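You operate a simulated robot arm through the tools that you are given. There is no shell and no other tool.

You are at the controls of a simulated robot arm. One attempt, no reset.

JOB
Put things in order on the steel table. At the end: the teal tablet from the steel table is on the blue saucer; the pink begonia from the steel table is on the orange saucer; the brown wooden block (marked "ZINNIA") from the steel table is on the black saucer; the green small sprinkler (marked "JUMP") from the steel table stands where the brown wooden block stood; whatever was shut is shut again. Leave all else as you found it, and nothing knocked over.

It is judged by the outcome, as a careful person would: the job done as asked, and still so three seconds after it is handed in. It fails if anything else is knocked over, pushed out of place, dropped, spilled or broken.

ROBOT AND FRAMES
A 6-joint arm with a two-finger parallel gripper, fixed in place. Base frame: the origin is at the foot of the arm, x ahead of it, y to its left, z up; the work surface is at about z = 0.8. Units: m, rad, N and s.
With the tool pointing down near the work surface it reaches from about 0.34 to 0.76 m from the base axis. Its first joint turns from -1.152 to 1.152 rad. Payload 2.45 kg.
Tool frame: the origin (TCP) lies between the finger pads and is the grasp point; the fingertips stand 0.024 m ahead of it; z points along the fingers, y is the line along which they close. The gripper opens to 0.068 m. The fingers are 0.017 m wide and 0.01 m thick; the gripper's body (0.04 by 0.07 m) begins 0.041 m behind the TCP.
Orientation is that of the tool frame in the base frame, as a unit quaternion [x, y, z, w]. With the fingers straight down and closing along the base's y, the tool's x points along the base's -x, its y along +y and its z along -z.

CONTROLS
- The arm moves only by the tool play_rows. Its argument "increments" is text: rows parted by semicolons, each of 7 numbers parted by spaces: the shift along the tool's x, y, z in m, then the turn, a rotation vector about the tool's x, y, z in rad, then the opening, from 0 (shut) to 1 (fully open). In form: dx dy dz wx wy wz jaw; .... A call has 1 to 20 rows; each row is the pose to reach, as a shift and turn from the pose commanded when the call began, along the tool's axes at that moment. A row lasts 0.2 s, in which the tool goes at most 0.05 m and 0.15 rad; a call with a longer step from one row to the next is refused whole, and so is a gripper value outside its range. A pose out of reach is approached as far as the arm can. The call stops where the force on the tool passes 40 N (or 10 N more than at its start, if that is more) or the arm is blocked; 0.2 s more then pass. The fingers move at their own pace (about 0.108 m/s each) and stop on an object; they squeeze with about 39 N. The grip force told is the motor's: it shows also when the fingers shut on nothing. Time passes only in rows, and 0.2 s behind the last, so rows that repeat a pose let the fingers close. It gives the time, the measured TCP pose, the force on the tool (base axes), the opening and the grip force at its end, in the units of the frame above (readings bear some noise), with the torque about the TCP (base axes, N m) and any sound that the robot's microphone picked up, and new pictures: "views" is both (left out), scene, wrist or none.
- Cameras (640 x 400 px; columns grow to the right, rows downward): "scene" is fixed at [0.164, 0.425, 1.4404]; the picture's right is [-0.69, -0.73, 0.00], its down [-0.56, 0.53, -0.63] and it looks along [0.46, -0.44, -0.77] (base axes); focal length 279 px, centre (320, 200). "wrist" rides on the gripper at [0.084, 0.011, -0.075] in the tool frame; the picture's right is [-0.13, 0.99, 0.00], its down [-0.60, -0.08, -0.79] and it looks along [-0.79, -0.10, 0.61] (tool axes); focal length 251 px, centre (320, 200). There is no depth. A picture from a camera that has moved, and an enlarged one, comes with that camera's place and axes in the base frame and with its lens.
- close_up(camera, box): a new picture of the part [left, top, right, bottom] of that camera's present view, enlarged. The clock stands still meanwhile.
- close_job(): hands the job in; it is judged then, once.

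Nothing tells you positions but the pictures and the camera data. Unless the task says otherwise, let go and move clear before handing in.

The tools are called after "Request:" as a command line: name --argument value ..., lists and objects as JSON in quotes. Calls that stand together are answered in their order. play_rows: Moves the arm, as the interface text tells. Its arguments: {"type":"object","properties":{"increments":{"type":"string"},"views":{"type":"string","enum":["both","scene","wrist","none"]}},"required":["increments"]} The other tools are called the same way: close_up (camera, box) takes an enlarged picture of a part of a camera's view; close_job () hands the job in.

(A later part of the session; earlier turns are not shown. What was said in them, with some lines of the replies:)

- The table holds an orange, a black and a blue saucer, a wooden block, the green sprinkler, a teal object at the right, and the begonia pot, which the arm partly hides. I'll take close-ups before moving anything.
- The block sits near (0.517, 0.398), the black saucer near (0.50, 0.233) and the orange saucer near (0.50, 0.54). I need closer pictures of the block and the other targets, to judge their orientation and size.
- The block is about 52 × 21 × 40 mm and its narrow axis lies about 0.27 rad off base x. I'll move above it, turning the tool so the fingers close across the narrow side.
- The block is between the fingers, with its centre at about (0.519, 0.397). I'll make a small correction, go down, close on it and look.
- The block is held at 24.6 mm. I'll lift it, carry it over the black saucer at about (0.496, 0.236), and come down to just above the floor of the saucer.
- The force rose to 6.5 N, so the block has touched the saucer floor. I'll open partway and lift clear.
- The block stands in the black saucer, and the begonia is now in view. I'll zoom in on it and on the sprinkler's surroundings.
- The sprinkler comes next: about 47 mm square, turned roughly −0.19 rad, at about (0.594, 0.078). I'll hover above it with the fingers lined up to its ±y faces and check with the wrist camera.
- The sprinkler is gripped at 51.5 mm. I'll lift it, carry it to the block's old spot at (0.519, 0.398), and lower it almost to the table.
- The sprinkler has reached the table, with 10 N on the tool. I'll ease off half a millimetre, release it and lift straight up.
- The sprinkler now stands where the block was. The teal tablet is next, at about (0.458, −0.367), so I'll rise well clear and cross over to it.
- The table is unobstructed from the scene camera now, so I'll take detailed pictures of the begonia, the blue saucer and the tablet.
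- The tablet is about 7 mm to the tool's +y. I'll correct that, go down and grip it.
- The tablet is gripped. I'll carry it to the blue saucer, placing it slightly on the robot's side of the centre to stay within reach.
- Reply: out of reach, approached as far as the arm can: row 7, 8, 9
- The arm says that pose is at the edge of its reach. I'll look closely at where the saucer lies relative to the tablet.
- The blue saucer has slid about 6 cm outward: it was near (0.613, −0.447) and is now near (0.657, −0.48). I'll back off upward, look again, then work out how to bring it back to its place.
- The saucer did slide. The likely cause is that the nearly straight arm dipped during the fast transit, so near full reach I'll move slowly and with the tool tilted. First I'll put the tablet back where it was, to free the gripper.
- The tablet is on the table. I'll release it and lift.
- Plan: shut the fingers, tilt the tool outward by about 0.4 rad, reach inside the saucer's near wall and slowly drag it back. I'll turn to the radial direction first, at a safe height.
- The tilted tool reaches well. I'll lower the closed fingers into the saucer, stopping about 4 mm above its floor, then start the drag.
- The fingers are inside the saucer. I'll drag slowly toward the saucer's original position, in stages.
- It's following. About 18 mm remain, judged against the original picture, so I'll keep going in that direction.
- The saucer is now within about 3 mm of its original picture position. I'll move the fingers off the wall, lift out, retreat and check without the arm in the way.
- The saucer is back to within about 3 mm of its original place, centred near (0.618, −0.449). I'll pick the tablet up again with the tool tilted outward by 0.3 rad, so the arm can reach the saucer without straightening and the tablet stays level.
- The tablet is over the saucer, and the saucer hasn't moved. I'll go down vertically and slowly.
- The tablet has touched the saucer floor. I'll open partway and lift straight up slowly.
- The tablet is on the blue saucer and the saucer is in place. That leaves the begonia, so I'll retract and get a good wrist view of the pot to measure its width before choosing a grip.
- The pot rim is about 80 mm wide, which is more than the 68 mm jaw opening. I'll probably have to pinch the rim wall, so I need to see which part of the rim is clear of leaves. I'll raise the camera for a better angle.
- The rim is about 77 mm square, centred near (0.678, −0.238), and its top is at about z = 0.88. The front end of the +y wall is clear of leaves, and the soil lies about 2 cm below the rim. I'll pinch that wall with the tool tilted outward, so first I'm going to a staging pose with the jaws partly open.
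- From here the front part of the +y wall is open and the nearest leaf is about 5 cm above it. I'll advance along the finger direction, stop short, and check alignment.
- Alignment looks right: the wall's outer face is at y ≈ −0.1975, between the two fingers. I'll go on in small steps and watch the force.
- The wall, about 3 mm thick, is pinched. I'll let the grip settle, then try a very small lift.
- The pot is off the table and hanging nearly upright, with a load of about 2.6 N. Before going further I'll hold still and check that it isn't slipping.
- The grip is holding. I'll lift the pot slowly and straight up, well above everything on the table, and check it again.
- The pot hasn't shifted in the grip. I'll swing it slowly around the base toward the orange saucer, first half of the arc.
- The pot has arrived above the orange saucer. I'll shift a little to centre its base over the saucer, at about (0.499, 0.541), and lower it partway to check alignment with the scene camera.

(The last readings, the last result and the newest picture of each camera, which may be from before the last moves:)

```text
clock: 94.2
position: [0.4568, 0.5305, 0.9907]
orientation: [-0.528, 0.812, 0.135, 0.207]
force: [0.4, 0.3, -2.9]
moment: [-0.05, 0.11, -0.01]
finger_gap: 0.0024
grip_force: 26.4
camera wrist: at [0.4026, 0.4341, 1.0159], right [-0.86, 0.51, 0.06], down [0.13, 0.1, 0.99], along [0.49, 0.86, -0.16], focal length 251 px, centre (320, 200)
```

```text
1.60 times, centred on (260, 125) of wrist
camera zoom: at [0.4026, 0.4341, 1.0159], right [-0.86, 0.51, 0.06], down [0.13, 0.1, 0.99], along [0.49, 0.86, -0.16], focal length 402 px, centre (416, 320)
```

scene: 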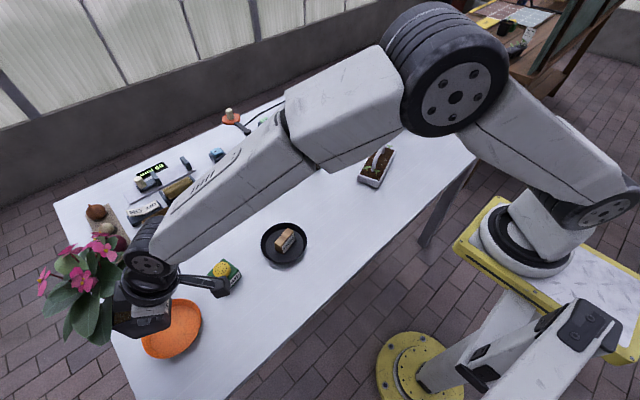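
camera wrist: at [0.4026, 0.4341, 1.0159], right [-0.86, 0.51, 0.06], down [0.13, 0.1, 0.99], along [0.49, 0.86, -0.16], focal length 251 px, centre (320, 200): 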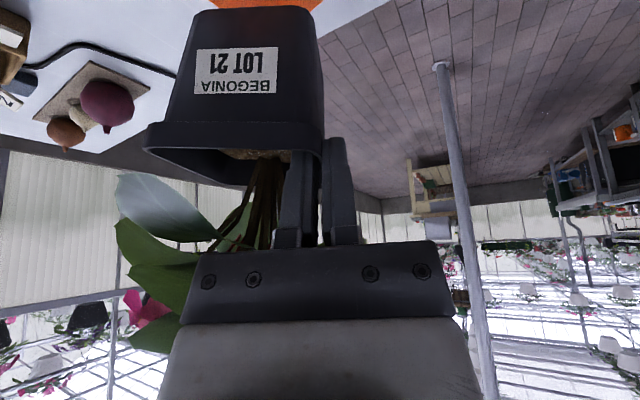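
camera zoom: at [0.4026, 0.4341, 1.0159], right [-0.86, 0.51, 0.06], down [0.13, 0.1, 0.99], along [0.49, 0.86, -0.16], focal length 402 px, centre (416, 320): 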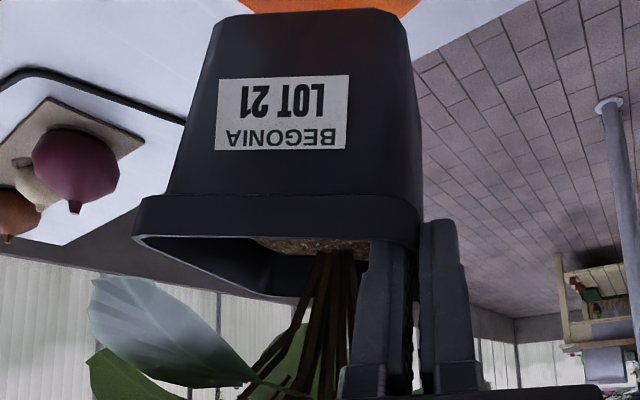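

The wrist and scene views agree on a saucer centre of about (0.500, 0.540), with the pot base centred over it to within a few millimetres. I'll lower it more and check again just above the rim.

Request:
play_rows --increments "0.0057 0 0.0106 0 0 0 0; 0.0115 0 0.0211 0 0 0 0; 0.0172 0 0.0317 0 0 0 0; 0.0229 0 0.0422 0 0 0 0; 0.0263 0 0.0484 0 0 0 0; 0.0263 0 0.0484 0 0 0 0"

Request:
close_up --camera "scene" --box '[90, 240, 240, 370]'

Request:
close_up --camera "wrist" --box '[140, 0, 380, 190]'

```text
clock: 95.6
position: [0.4585, 0.529, 0.9362]
orientation: [-0.527, 0.813, 0.134, 0.208]
force: [0.8, 0.5, -3.4]
moment: [-0.02, 0.09, 0.01]
finger_gap: 0.0026
grip_force: 26.2
camera wrist: at [0.4018, 0.4336, 0.9609], right [-0.86, 0.51, 0.06], down [0.13, 0.1, 0.99], along [0.49, 0.86, -0.16], focal length 251 px, centre (320, 200)
```

scene: 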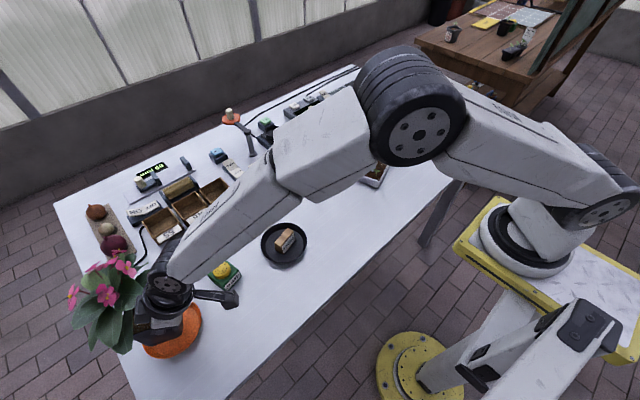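
wrist: 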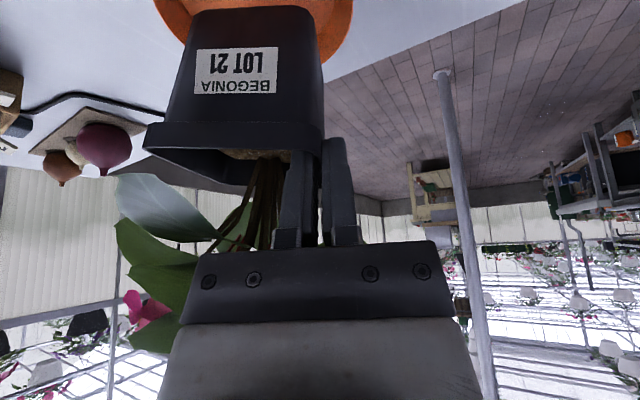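

```text
3.08 times, centred on (165, 305) of scene
camera zoom: at [0.1641, 0.425, 1.4404], right [-0.69, -0.73, 0.0], down [-0.56, 0.53, -0.63], along [0.46, -0.44, -0.77], focal length 858 px, centre (797, -123)
```

zoom: 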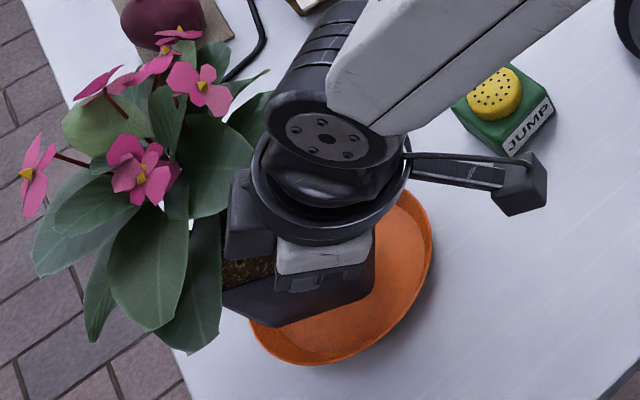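

```text
2.11 times, centred on (260, 95) of wrist
camera zoom: at [0.4018, 0.4336, 0.9609], right [-0.86, 0.51, 0.06], down [0.13, 0.1, 0.99], along [0.49, 0.86, -0.16], focal length 529 px, centre (446, 421)
```

zoom: 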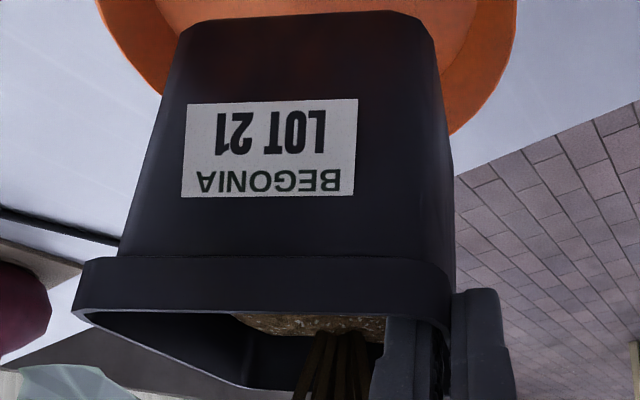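

Fitting circles gives a saucer centre of (0.4986, 0.540) and a pot base centre of about (0.496, 0.541), which is well aligned. I'll go down gently.

Request:
play_rows --increments "0.0029 0 0.0053 0 0 0 0; 0.0057 0 0.0106 0 0 0 0; 0.0086 0 0.0158 0 0 0 0; 0.0115 0 0.0211 0 0 0 0; 0.0134 0 0.0246 0 0 0 0; 0.0134 0 0.0246 0 0 0 0" --views "wrist"

Request:
close_up --camera "wrist" --box '[140, 0, 380, 190]'

```text
clock: 97.0
position: [0.4574, 0.53, 0.907]
orientation: [-0.528, 0.813, 0.135, 0.207]
force: [-0.3, -0.1, -2.3]
moment: [-0.03, 0.13, -0.01]
finger_gap: 0.0025
grip_force: 26.8
camera wrist: at [0.4018, 0.4343, 0.9323], right [-0.86, 0.51, 0.06], down [0.13, 0.1, 0.99], along [0.49, 0.86, -0.16], focal length 251 px, centre (320, 200)
```

wrist: 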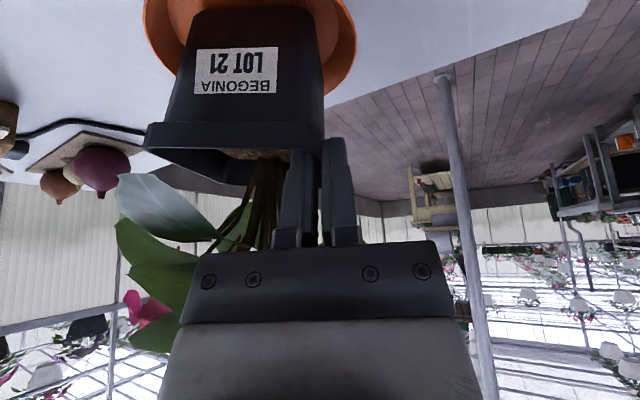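

```text
2.11 times, centred on (260, 95) of wrist
camera zoom: at [0.4018, 0.4343, 0.9323], right [-0.86, 0.51, 0.06], down [0.13, 0.1, 0.99], along [0.49, 0.86, -0.16], focal length 529 px, centre (446, 421)
```

zoom: 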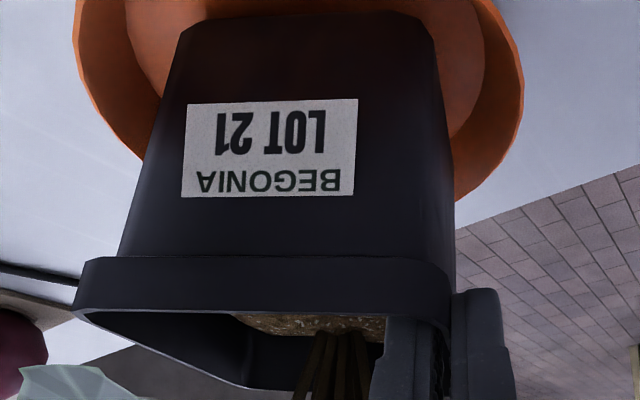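

Request:
play_rows --increments "0.0021 -0.0008 0.0 0 0 0 0; 0.0031 -0.0008 0.0018 0 0 0 0; 0.004 -0.0008 0.0035 0 0 0 0; 0.004 -0.0008 0.0035 0 0 0 0" --views "none"

Request:
play_rows --increments "0.0005 0 0.0009 0 0 0 0; 0.001 0 0.0018 0 0 0 0; 0.001 0 0.0018 0 0 0 0" --views "none"

```text
clock: 98.0
position: [0.4578, 0.5274, 0.9024]
orientation: [-0.528, 0.813, 0.135, 0.208]
force: [0.0, 0.5, -0.4]
moment: [-0.02, 0.04, 0.03]
finger_gap: 0.0026
grip_force: 26.1
```

```text
clock: 98.8
position: [0.4571, 0.5288, 0.901]
orientation: [-0.528, 0.812, 0.134, 0.208]
force: [-1.6, 1.5, 5.4]
moment: [0.0, -0.2, 0.06]
finger_gap: 0.0027
grip_force: 26.7
```

The pot's low edge has touched the saucer. I'll look before settling it.

Request:
close_up --camera "wrist" --box '[140, 0, 380, 190]'

Request:
close_up --camera "scene" --box '[90, 240, 240, 370]'

```text
2.11 times, centred on (260, 95) of wrist
camera zoom: at [0.4016, 0.432, 0.9262], right [-0.86, 0.51, 0.06], down [0.13, 0.1, 0.99], along [0.49, 0.86, -0.16], focal length 529 px, centre (446, 421)
```

zoom: 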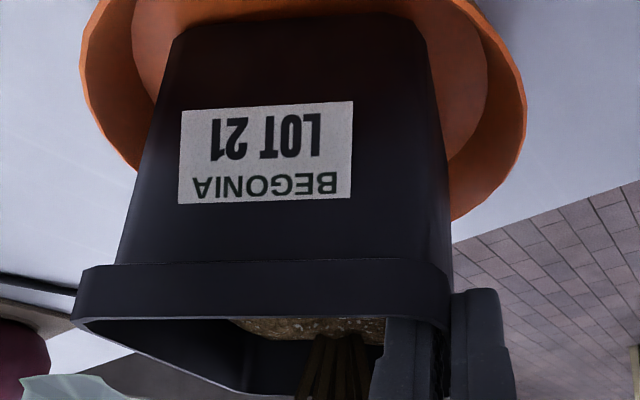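

```text
3.08 times, centred on (165, 305) of scene
camera zoom: at [0.1639, 0.4249, 1.4405], right [-0.69, -0.73, 0.0], down [-0.56, 0.53, -0.63], along [0.46, -0.44, -0.77], focal length 858 px, centre (797, -123)
```

zoom: 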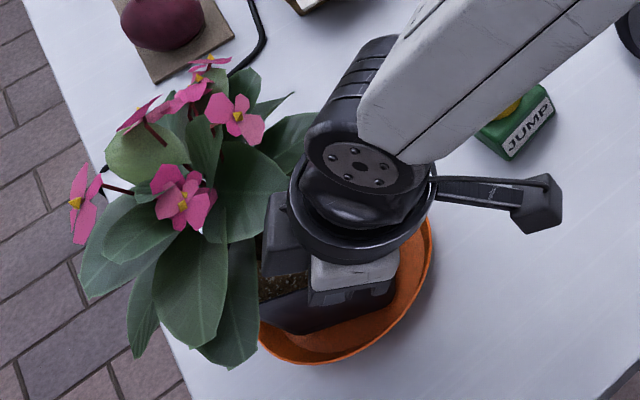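

The base is centred in the saucer, with the pot leaning slightly toward its far-side edge. I'll lower the grip side a few millimetres so it sits flat before I release.

Request:
play_rows --increments "0.0005 0 0.0009 0 0 0 0; 0.001 0 0.0018 0 0 0 0; 0.001 0 0.0018 0 0 0 0" --views "none"

```text
clock: 99.6
position: [0.4557, 0.5286, 0.8999]
orientation: [-0.528, 0.812, 0.135, 0.209]
force: [-2.6, 2.9, 7.4]
moment: [0.14, -0.42, 0.18]
finger_gap: 0.0032
grip_force: 27.2
```

Request:
play_rows --increments "0.0005 0 0.0009 0 0 0 0; 0.001 0 0.0018 0 0 0 0; 0.001 0 0.0018 0 0 0 0" --views "none"

Request:
close_up --camera "wrist" --box '[140, 0, 380, 190]'

```text
clock: 100.4
position: [0.4561, 0.5271, 0.8971]
orientation: [-0.528, 0.812, 0.135, 0.208]
force: [-1.7, 1.7, 7.8]
moment: [0.07, -0.42, 0.12]
finger_gap: 0.0033
grip_force: 27.2
```

```text
2.11 times, centred on (260, 95) of wrist
camera zoom: at [0.4015, 0.4313, 0.9217], right [-0.86, 0.51, 0.06], down [0.13, 0.1, 0.99], along [0.49, 0.86, -0.16], focal length 529 px, centre (446, 421)
```

zoom: 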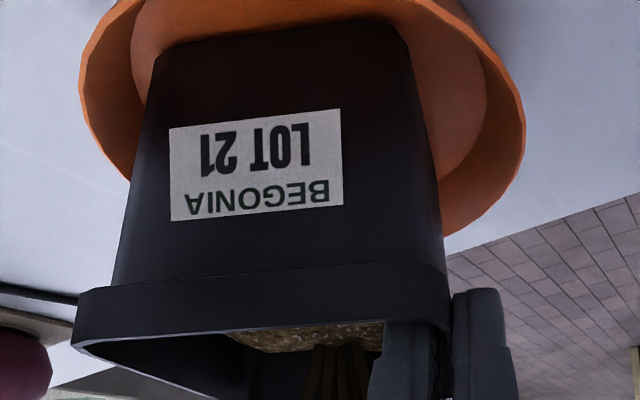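

While flattening, the base slid about 8 mm toward the saucer's left side as seen by the camera. I'll lift slightly, shift 7 mm the other way and set it down again.

Request:
play_rows --increments "-0.0019 0 -0.0035 0 0 0 0; -0.0038 0 -0.007 0 0 0 0; -0.0057 0 -0.0106 0 0 0 0; -0.0057 0.0035 -0.0106 0 0 0 0; -0.0057 0.0075 -0.0106 0 0 0 0; -0.0057 0.0075 -0.0106 0 0 0 0" --views "none"

Request:
close_up --camera "wrist" --box '[140, 0, 380, 190]'

```text
clock: 101.8
position: [0.4502, 0.5297, 0.9086]
orientation: [-0.528, 0.813, 0.134, 0.207]
force: [-0.6, 0.6, -3.0]
moment: [-0.01, 0.15, 0.06]
finger_gap: 0.0027
grip_force: 26.6
```

```text
2.11 times, centred on (260, 95) of wrist
camera zoom: at [0.3946, 0.4345, 0.9333], right [-0.86, 0.51, 0.06], down [0.13, 0.11, 0.99], along [0.49, 0.86, -0.16], focal length 529 px, centre (446, 421)
```

zoom: 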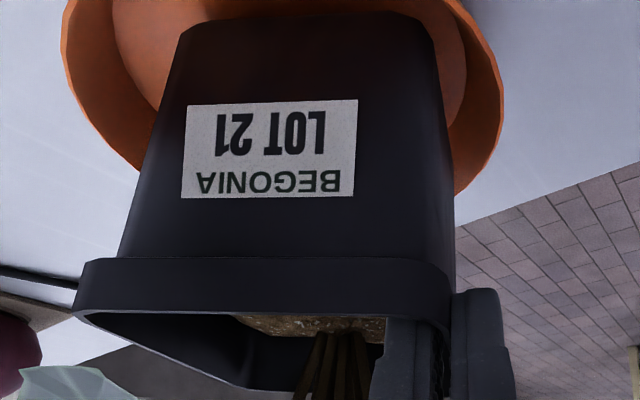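

Request:
play_rows --increments "0.0014 0 0.0026 0 0 0 0; 0.0029 0 0.0053 0 0 0 0; 0.0038 0 0.007 0 0 0 0; 0.0043 0 0.0079 0 0 0 0; 0.0048 0 0.0088 0 0 0 0; 0.0048 0 0.0088 0 0 0 0" --views "none"

Request:
play_rows --increments "0.0005 0 0.0009 0 0 0 0; 0.001 0 0.0018 0 0 0 0; 0.001 0 0.0018 0 0 0 0" --views "none"

Request:
close_up --camera "wrist" --box '[140, 0, 380, 190]'

```text
clock: 103.2
position: [0.4494, 0.5314, 0.9006]
orientation: [-0.528, 0.812, 0.135, 0.208]
force: [-1.8, 1.7, 7.8]
moment: [0.07, -0.36, 0.14]
finger_gap: 0.0028
grip_force: 26.6
```

```text
clock: 104.0
position: [0.4503, 0.5313, 0.8962]
orientation: [-0.527, 0.813, 0.135, 0.208]
force: [-2.3, 1.6, 8.0]
moment: [0.03, -0.35, 0.13]
finger_gap: 0.0034
grip_force: 26.9
```

```text
2.11 times, centred on (260, 95) of wrist
camera zoom: at [0.3939, 0.4353, 0.9219], right [-0.86, 0.51, 0.06], down [0.13, 0.1, 0.99], along [0.49, 0.86, -0.16], focal length 529 px, centre (446, 421)
```

zoom: 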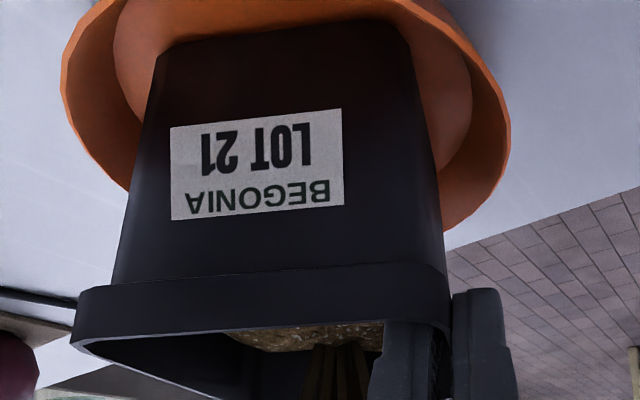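

The pot is flat now, with its base inside the saucer floor and about 3 mm off centre. I'll ease the pressure, open slightly and check that it stands before withdrawing.

Request:
play_rows --increments "-0.0004 0 -0.0007 0 0 0 0; -0.0004 0 -0.0007 0 0 0 0.08; -0.0004 0 -0.0007 0 0 0 0.16; -0.0004 0 -0.0007 0 0 0 0.25; -0.0004 0 -0.0007 0 0 0 0.3; -0.0004 0 -0.0007 0 0 0 0.3"

Request:
close_up --camera "wrist" --box '[140, 0, 380, 190]'

Request:
close_up --camera "scene" --box '[90, 240, 240, 370]'

```text
clock: 105.4
position: [0.45, 0.531, 0.8971]
orientation: [-0.528, 0.813, 0.135, 0.208]
force: [-0.4, 0.2, -0.1]
moment: [-0.01, 0.01, -0.03]
finger_gap: 0.0204
grip_force: 0.1
camera wrist: at [0.3944, 0.4351, 0.9225], right [-0.86, 0.51, 0.06], down [0.13, 0.1, 0.99], along [0.49, 0.86, -0.16], focal length 251 px, centre (320, 200)
```

scene: 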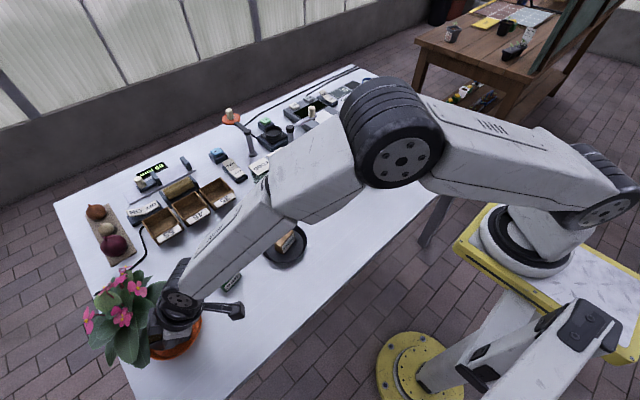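
wrist: 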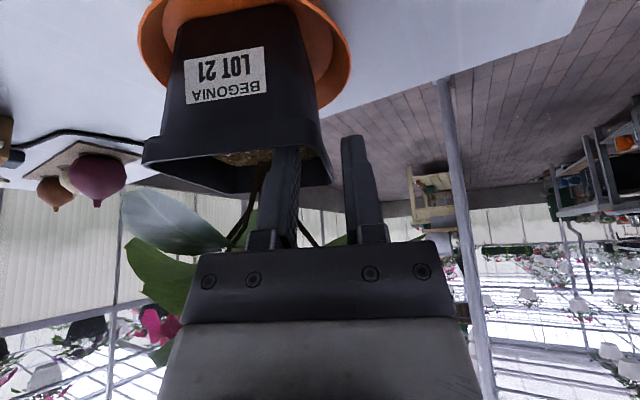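

```text
2.11 times, centred on (260, 95) of wrist
camera zoom: at [0.3944, 0.4351, 0.9225], right [-0.86, 0.51, 0.06], down [0.13, 0.1, 0.99], along [0.49, 0.86, -0.16], focal length 529 px, centre (446, 421)
```

zoom: 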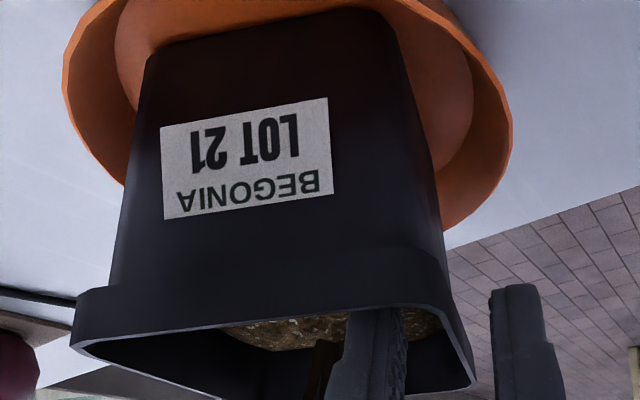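

```text
3.08 times, centred on (165, 305) of scene
camera zoom: at [0.164, 0.425, 1.4404], right [-0.69, -0.73, 0.0], down [-0.56, 0.53, -0.63], along [0.46, -0.44, -0.77], focal length 858 px, centre (797, -123)
```

zoom: 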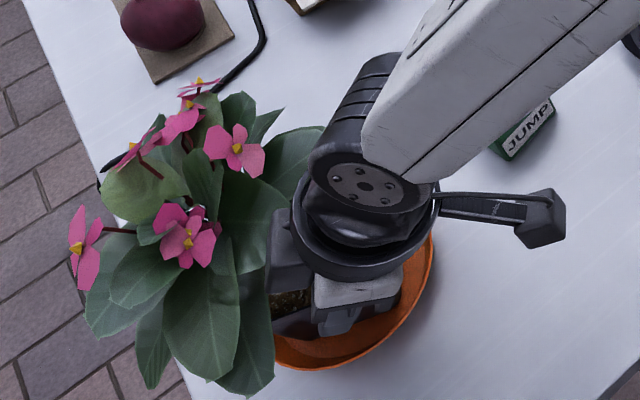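

The pot stands flat in the saucer. I'll withdraw along the finger direction, the reverse of the approach.

Request:
play_rows --increments "0 0 -0.01 0 0 0 0.3; 0 0 -0.022 0 0 0 0.3; 0 0 -0.036 0 0 0 0.3; 0 0 -0.052 0 0 0 0.3; 0 0 -0.07 0 0 0 0.3; 0 0 -0.09 0 0 0 0.3; 0 0 -0.11 0 0 0 0.3; 0 0 -0.13 0 0 0 0.3; 0 0 -0.15 0 0 0 0.3"

Request:
close_up --camera "wrist" --box '[140, 0, 420, 250]'

Request:
close_up --camera "scene" --box '[90, 240, 240, 370]'

```text
clock: 107.4
position: [0.4219, 0.4652, 1.0283]
orientation: [-0.529, 0.812, 0.135, 0.207]
force: [-0.2, 0.0, -0.4]
moment: [-0.04, -0.01, -0.01]
finger_gap: 0.0205
grip_force: 0.0
camera wrist: at [0.3659, 0.3694, 1.054], right [-0.86, 0.51, 0.06], down [0.13, 0.11, 0.99], along [0.49, 0.86, -0.16], focal length 251 px, centre (320, 200)
```

scene: 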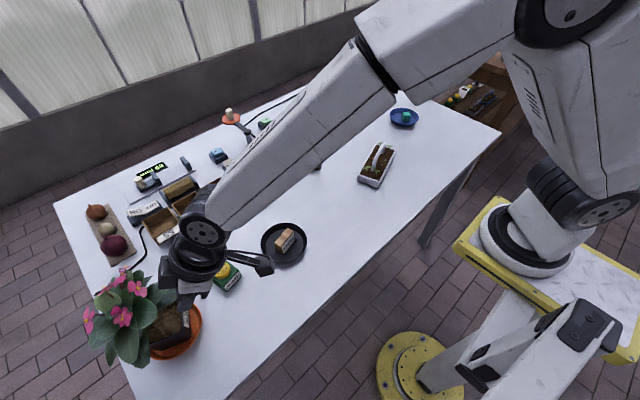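
wrist: 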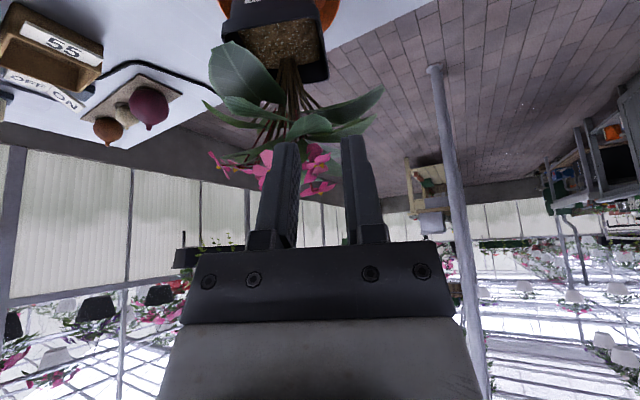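

```text
1.60 times, centred on (280, 125) of wrist
camera zoom: at [0.3659, 0.3694, 1.054], right [-0.86, 0.51, 0.06], down [0.13, 0.11, 0.99], along [0.49, 0.86, -0.16], focal length 402 px, centre (384, 320)
```

zoom: 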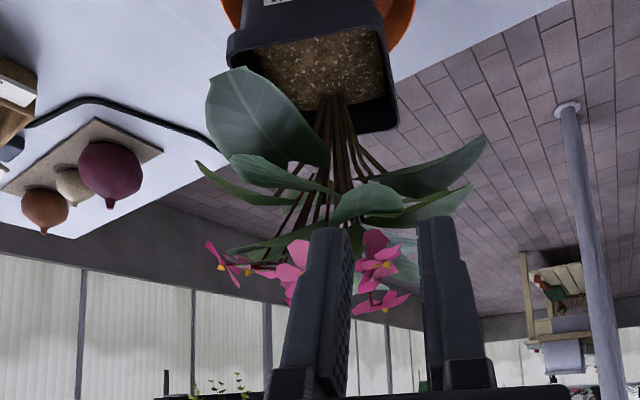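

```text
3.08 times, centred on (165, 305) of scene
camera zoom: at [0.164, 0.425, 1.4404], right [-0.69, -0.73, 0.0], down [-0.56, 0.53, -0.63], along [0.46, -0.44, -0.77], focal length 858 px, centre (797, -123)
```

zoom: 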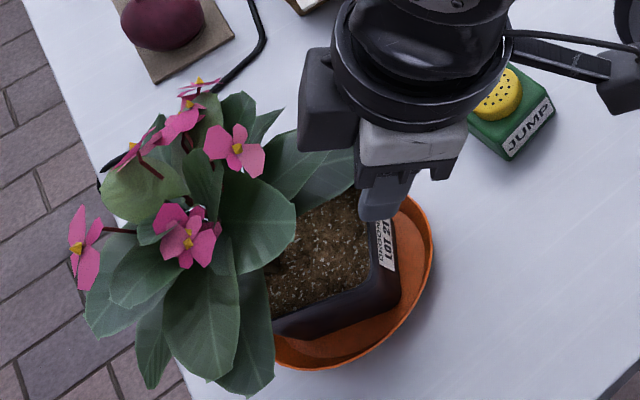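

Everything is placed. I'll move the arm well clear, then compare the whole table with how I found it.

Request:
play_rows --increments "0 0 -0.025 0 0 0 0.3; 0 0 -0.05 0 0 0 0.3; 0.0297 -0.0194 -0.0673 0.0478 0 0.088 0.3; 0.0594 -0.0389 -0.0846 0.0956 0 0.1759 0.3; 0.0892 -0.0583 -0.1019 0.1434 0 0.2639 0.3; 0.1189 -0.0778 -0.1192 0.1912 0 0.3518 0.3; 0.1486 -0.0972 -0.1365 0.239 0 0.4398 0.3; 0.1783 -0.1166 -0.1537 0.2868 0 0.5278 0.3; 0.208 -0.1361 -0.171 0.3346 0 0.6157 0.3; 0.2378 -0.1555 -0.1883 0.3824 0 0.7037 0.3; 0.2675 -0.175 -0.2056 0.4302 0 0.7916 0.3; 0.2972 -0.1944 -0.2229 0.478 0 0.8796 0.3; 0.2972 -0.1944 -0.2229 0.478 0 0.8796 0.3"

Request:
close_up --camera "scene" --box '[60, 190, 320, 370]'

Request:
close_up --camera "scene" --box '[120, 285, 220, 365]'

```text
clock: 110.2
position: [0.4485, 0.0509, 1.08]
orientation: [-0.072, 0.966, 0.019, 0.246]
force: [-0.1, -0.5, 0.7]
moment: [0.03, 0.02, 0.0]
finger_gap: 0.0205
grip_force: 0.0
camera wrist: at [0.3383, 0.0445, 1.1061], right [-0.04, 1.0, 0.06], down [0.16, -0.06, 0.99], along [0.99, 0.04, -0.16], focal length 251 px, centre (320, 200)
```

scene: 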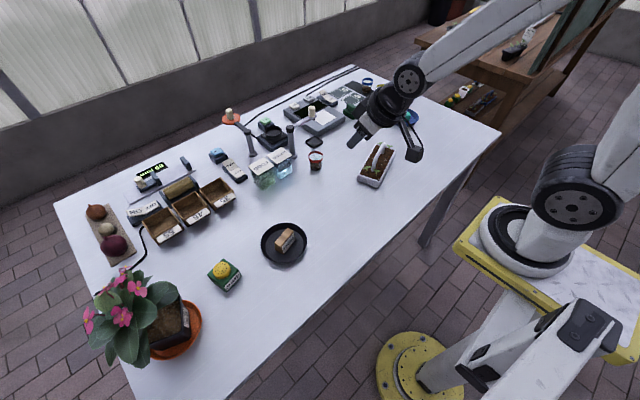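
wrist: 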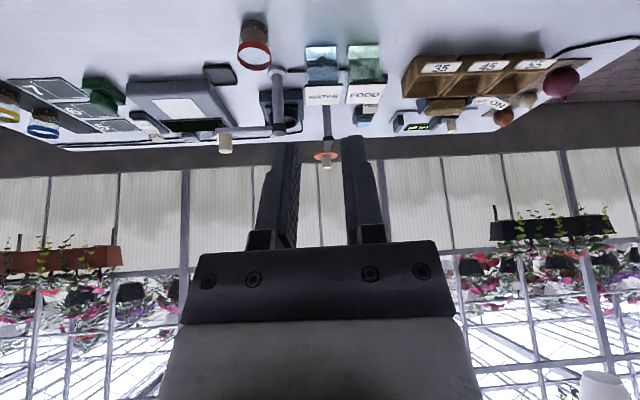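

```text
2.22 times, centred on (190, 280) of scene
camera zoom: at [0.164, 0.4249, 1.4404], right [-0.69, -0.73, 0.0], down [-0.56, 0.53, -0.63], along [0.46, -0.44, -0.77], focal length 619 px, centre (609, 22)
```

zoom: 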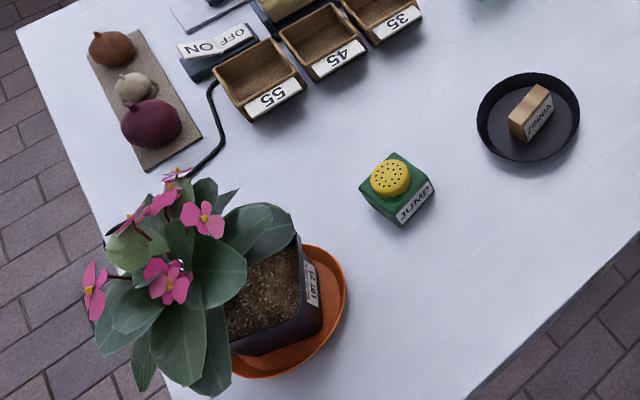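

```text
5.00 times, centred on (170, 325) of scene
camera zoom: at [0.164, 0.4249, 1.4404], right [-0.69, -0.73, 0.0], down [-0.56, 0.53, -0.63], along [0.46, -0.44, -0.77], focal length 1394 px, centre (1070, -425)
```

zoom: 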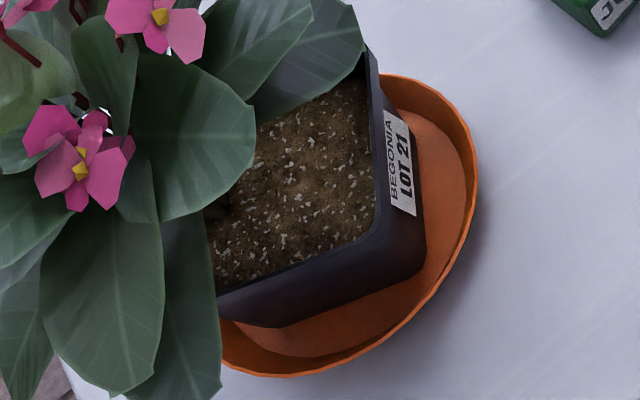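

All four items are in place. I'll straighten the tool, clear the view, and do a last check of the right side of the table.

Request:
play_rows --increments "0.0 0.01 0 0 0.1 0 0.5; 0.0 0.02 0 0 0.2 0 0.8; 0.0 0.03 0 0 0.3 0 1; 0.0 0.04 0 0 0.4 0 1; 0.0 0.05 0 0 0.5 0 1; 0.0 0.05 0 0 0.5 0 1; 0.0 0.05 0 0 0.5 0 1"

Request:
close_up --camera "scene" --box '[320, 60, 480, 200]'

Request:
close_up --camera "scene" --box '[200, 60, 360, 220]'

Request:
close_up --camera "scene" --box '[50, 140, 330, 370]'

```text
clock: 111.8
position: [0.4408, 0.0995, 1.0811]
orientation: [-0.075, 0.997, 0.0, -0.001]
force: [0.5, -0.3, -0.1]
moment: [0.0, 0.01, -0.01]
finger_gap: 0.068
grip_force: 0.0
camera wrist: at [0.3555, 0.0979, 1.1563], right [-0.02, 1.0, 0.0], down [0.61, 0.01, 0.79], along [0.79, 0.02, -0.61], focal length 251 px, centre (320, 200)
```

scene: 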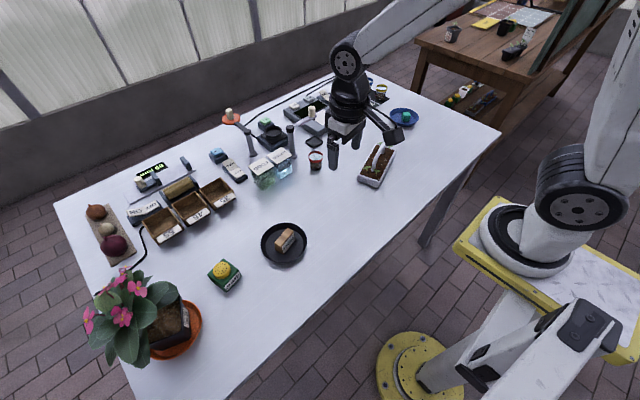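
wrist: 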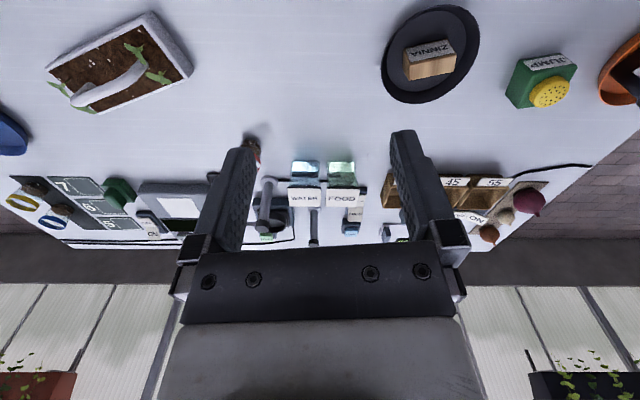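

```text
2.86 times, centred on (400, 130) of scene
camera zoom: at [0.164, 0.425, 1.4404], right [-0.69, -0.73, 0.0], down [-0.56, 0.53, -0.63], along [0.46, -0.44, -0.77], focal length 796 px, centre (91, 400)
```

zoom: 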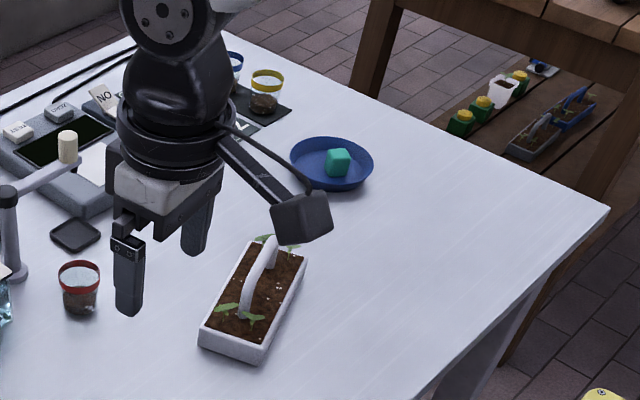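

```text
2.50 times, centred on (280, 140) of scene
camera zoom: at [0.164, 0.425, 1.4404], right [-0.69, -0.73, 0.0], down [-0.56, 0.53, -0.63], along [0.46, -0.44, -0.77], focal length 697 px, centre (420, 350)
```

zoom: 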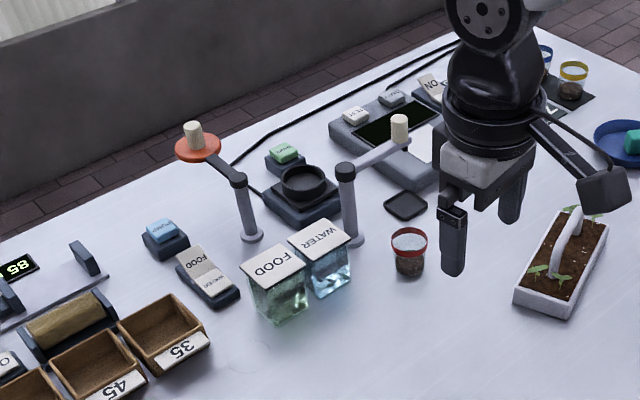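

```text
1.74 times, centred on (190, 255) of scene
camera zoom: at [0.164, 0.425, 1.4404], right [-0.69, -0.73, 0.0], down [-0.56, 0.53, -0.63], along [0.46, -0.44, -0.77], focal length 485 px, centre (546, 104)
```

zoom: 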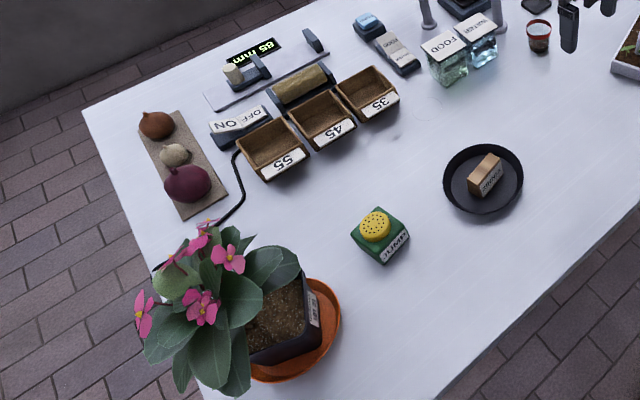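

The final views show:
- The block is on the black saucer.
- The sprinkler stands where the block stood.
- The tablet is on the blue saucer, which is back within about 3 mm of where it started.
- The begonia is upright on the orange saucer.

Everything else looks unchanged, nothing was opened, and the arm is clear and empty, so I'm handing the job in.

Request:
close_job

```text
The job is handed in.
```

I moved all four things to where you asked and handed the job in. The blue saucer got knocked out of place along the way, and I put it back.

- **Brown block ("ZINNIA"):** stands on the black saucer.
- **Green sprinkler ("JUMP"):** stands where the block was.
- **Teal tablet:** sits on the blue saucer.
- **Pink begonia:** stands flat in the orange saucer, about 3 mm off centre. It was too wide for the gripper, so I carried it by its rim.

**Blue saucer:** on my first try with the tablet, the saucer slid about 6 cm outward. I believe the arm dipped while nearly at full stretch. I dragged the saucer back before placing the tablet, and it now sits about 3 mm from where it started.

Nothing was opened, so there was nothing to shut. In the last pictures nothing had been knocked over and everything else looked as I found it. The gripper was empty and clear.
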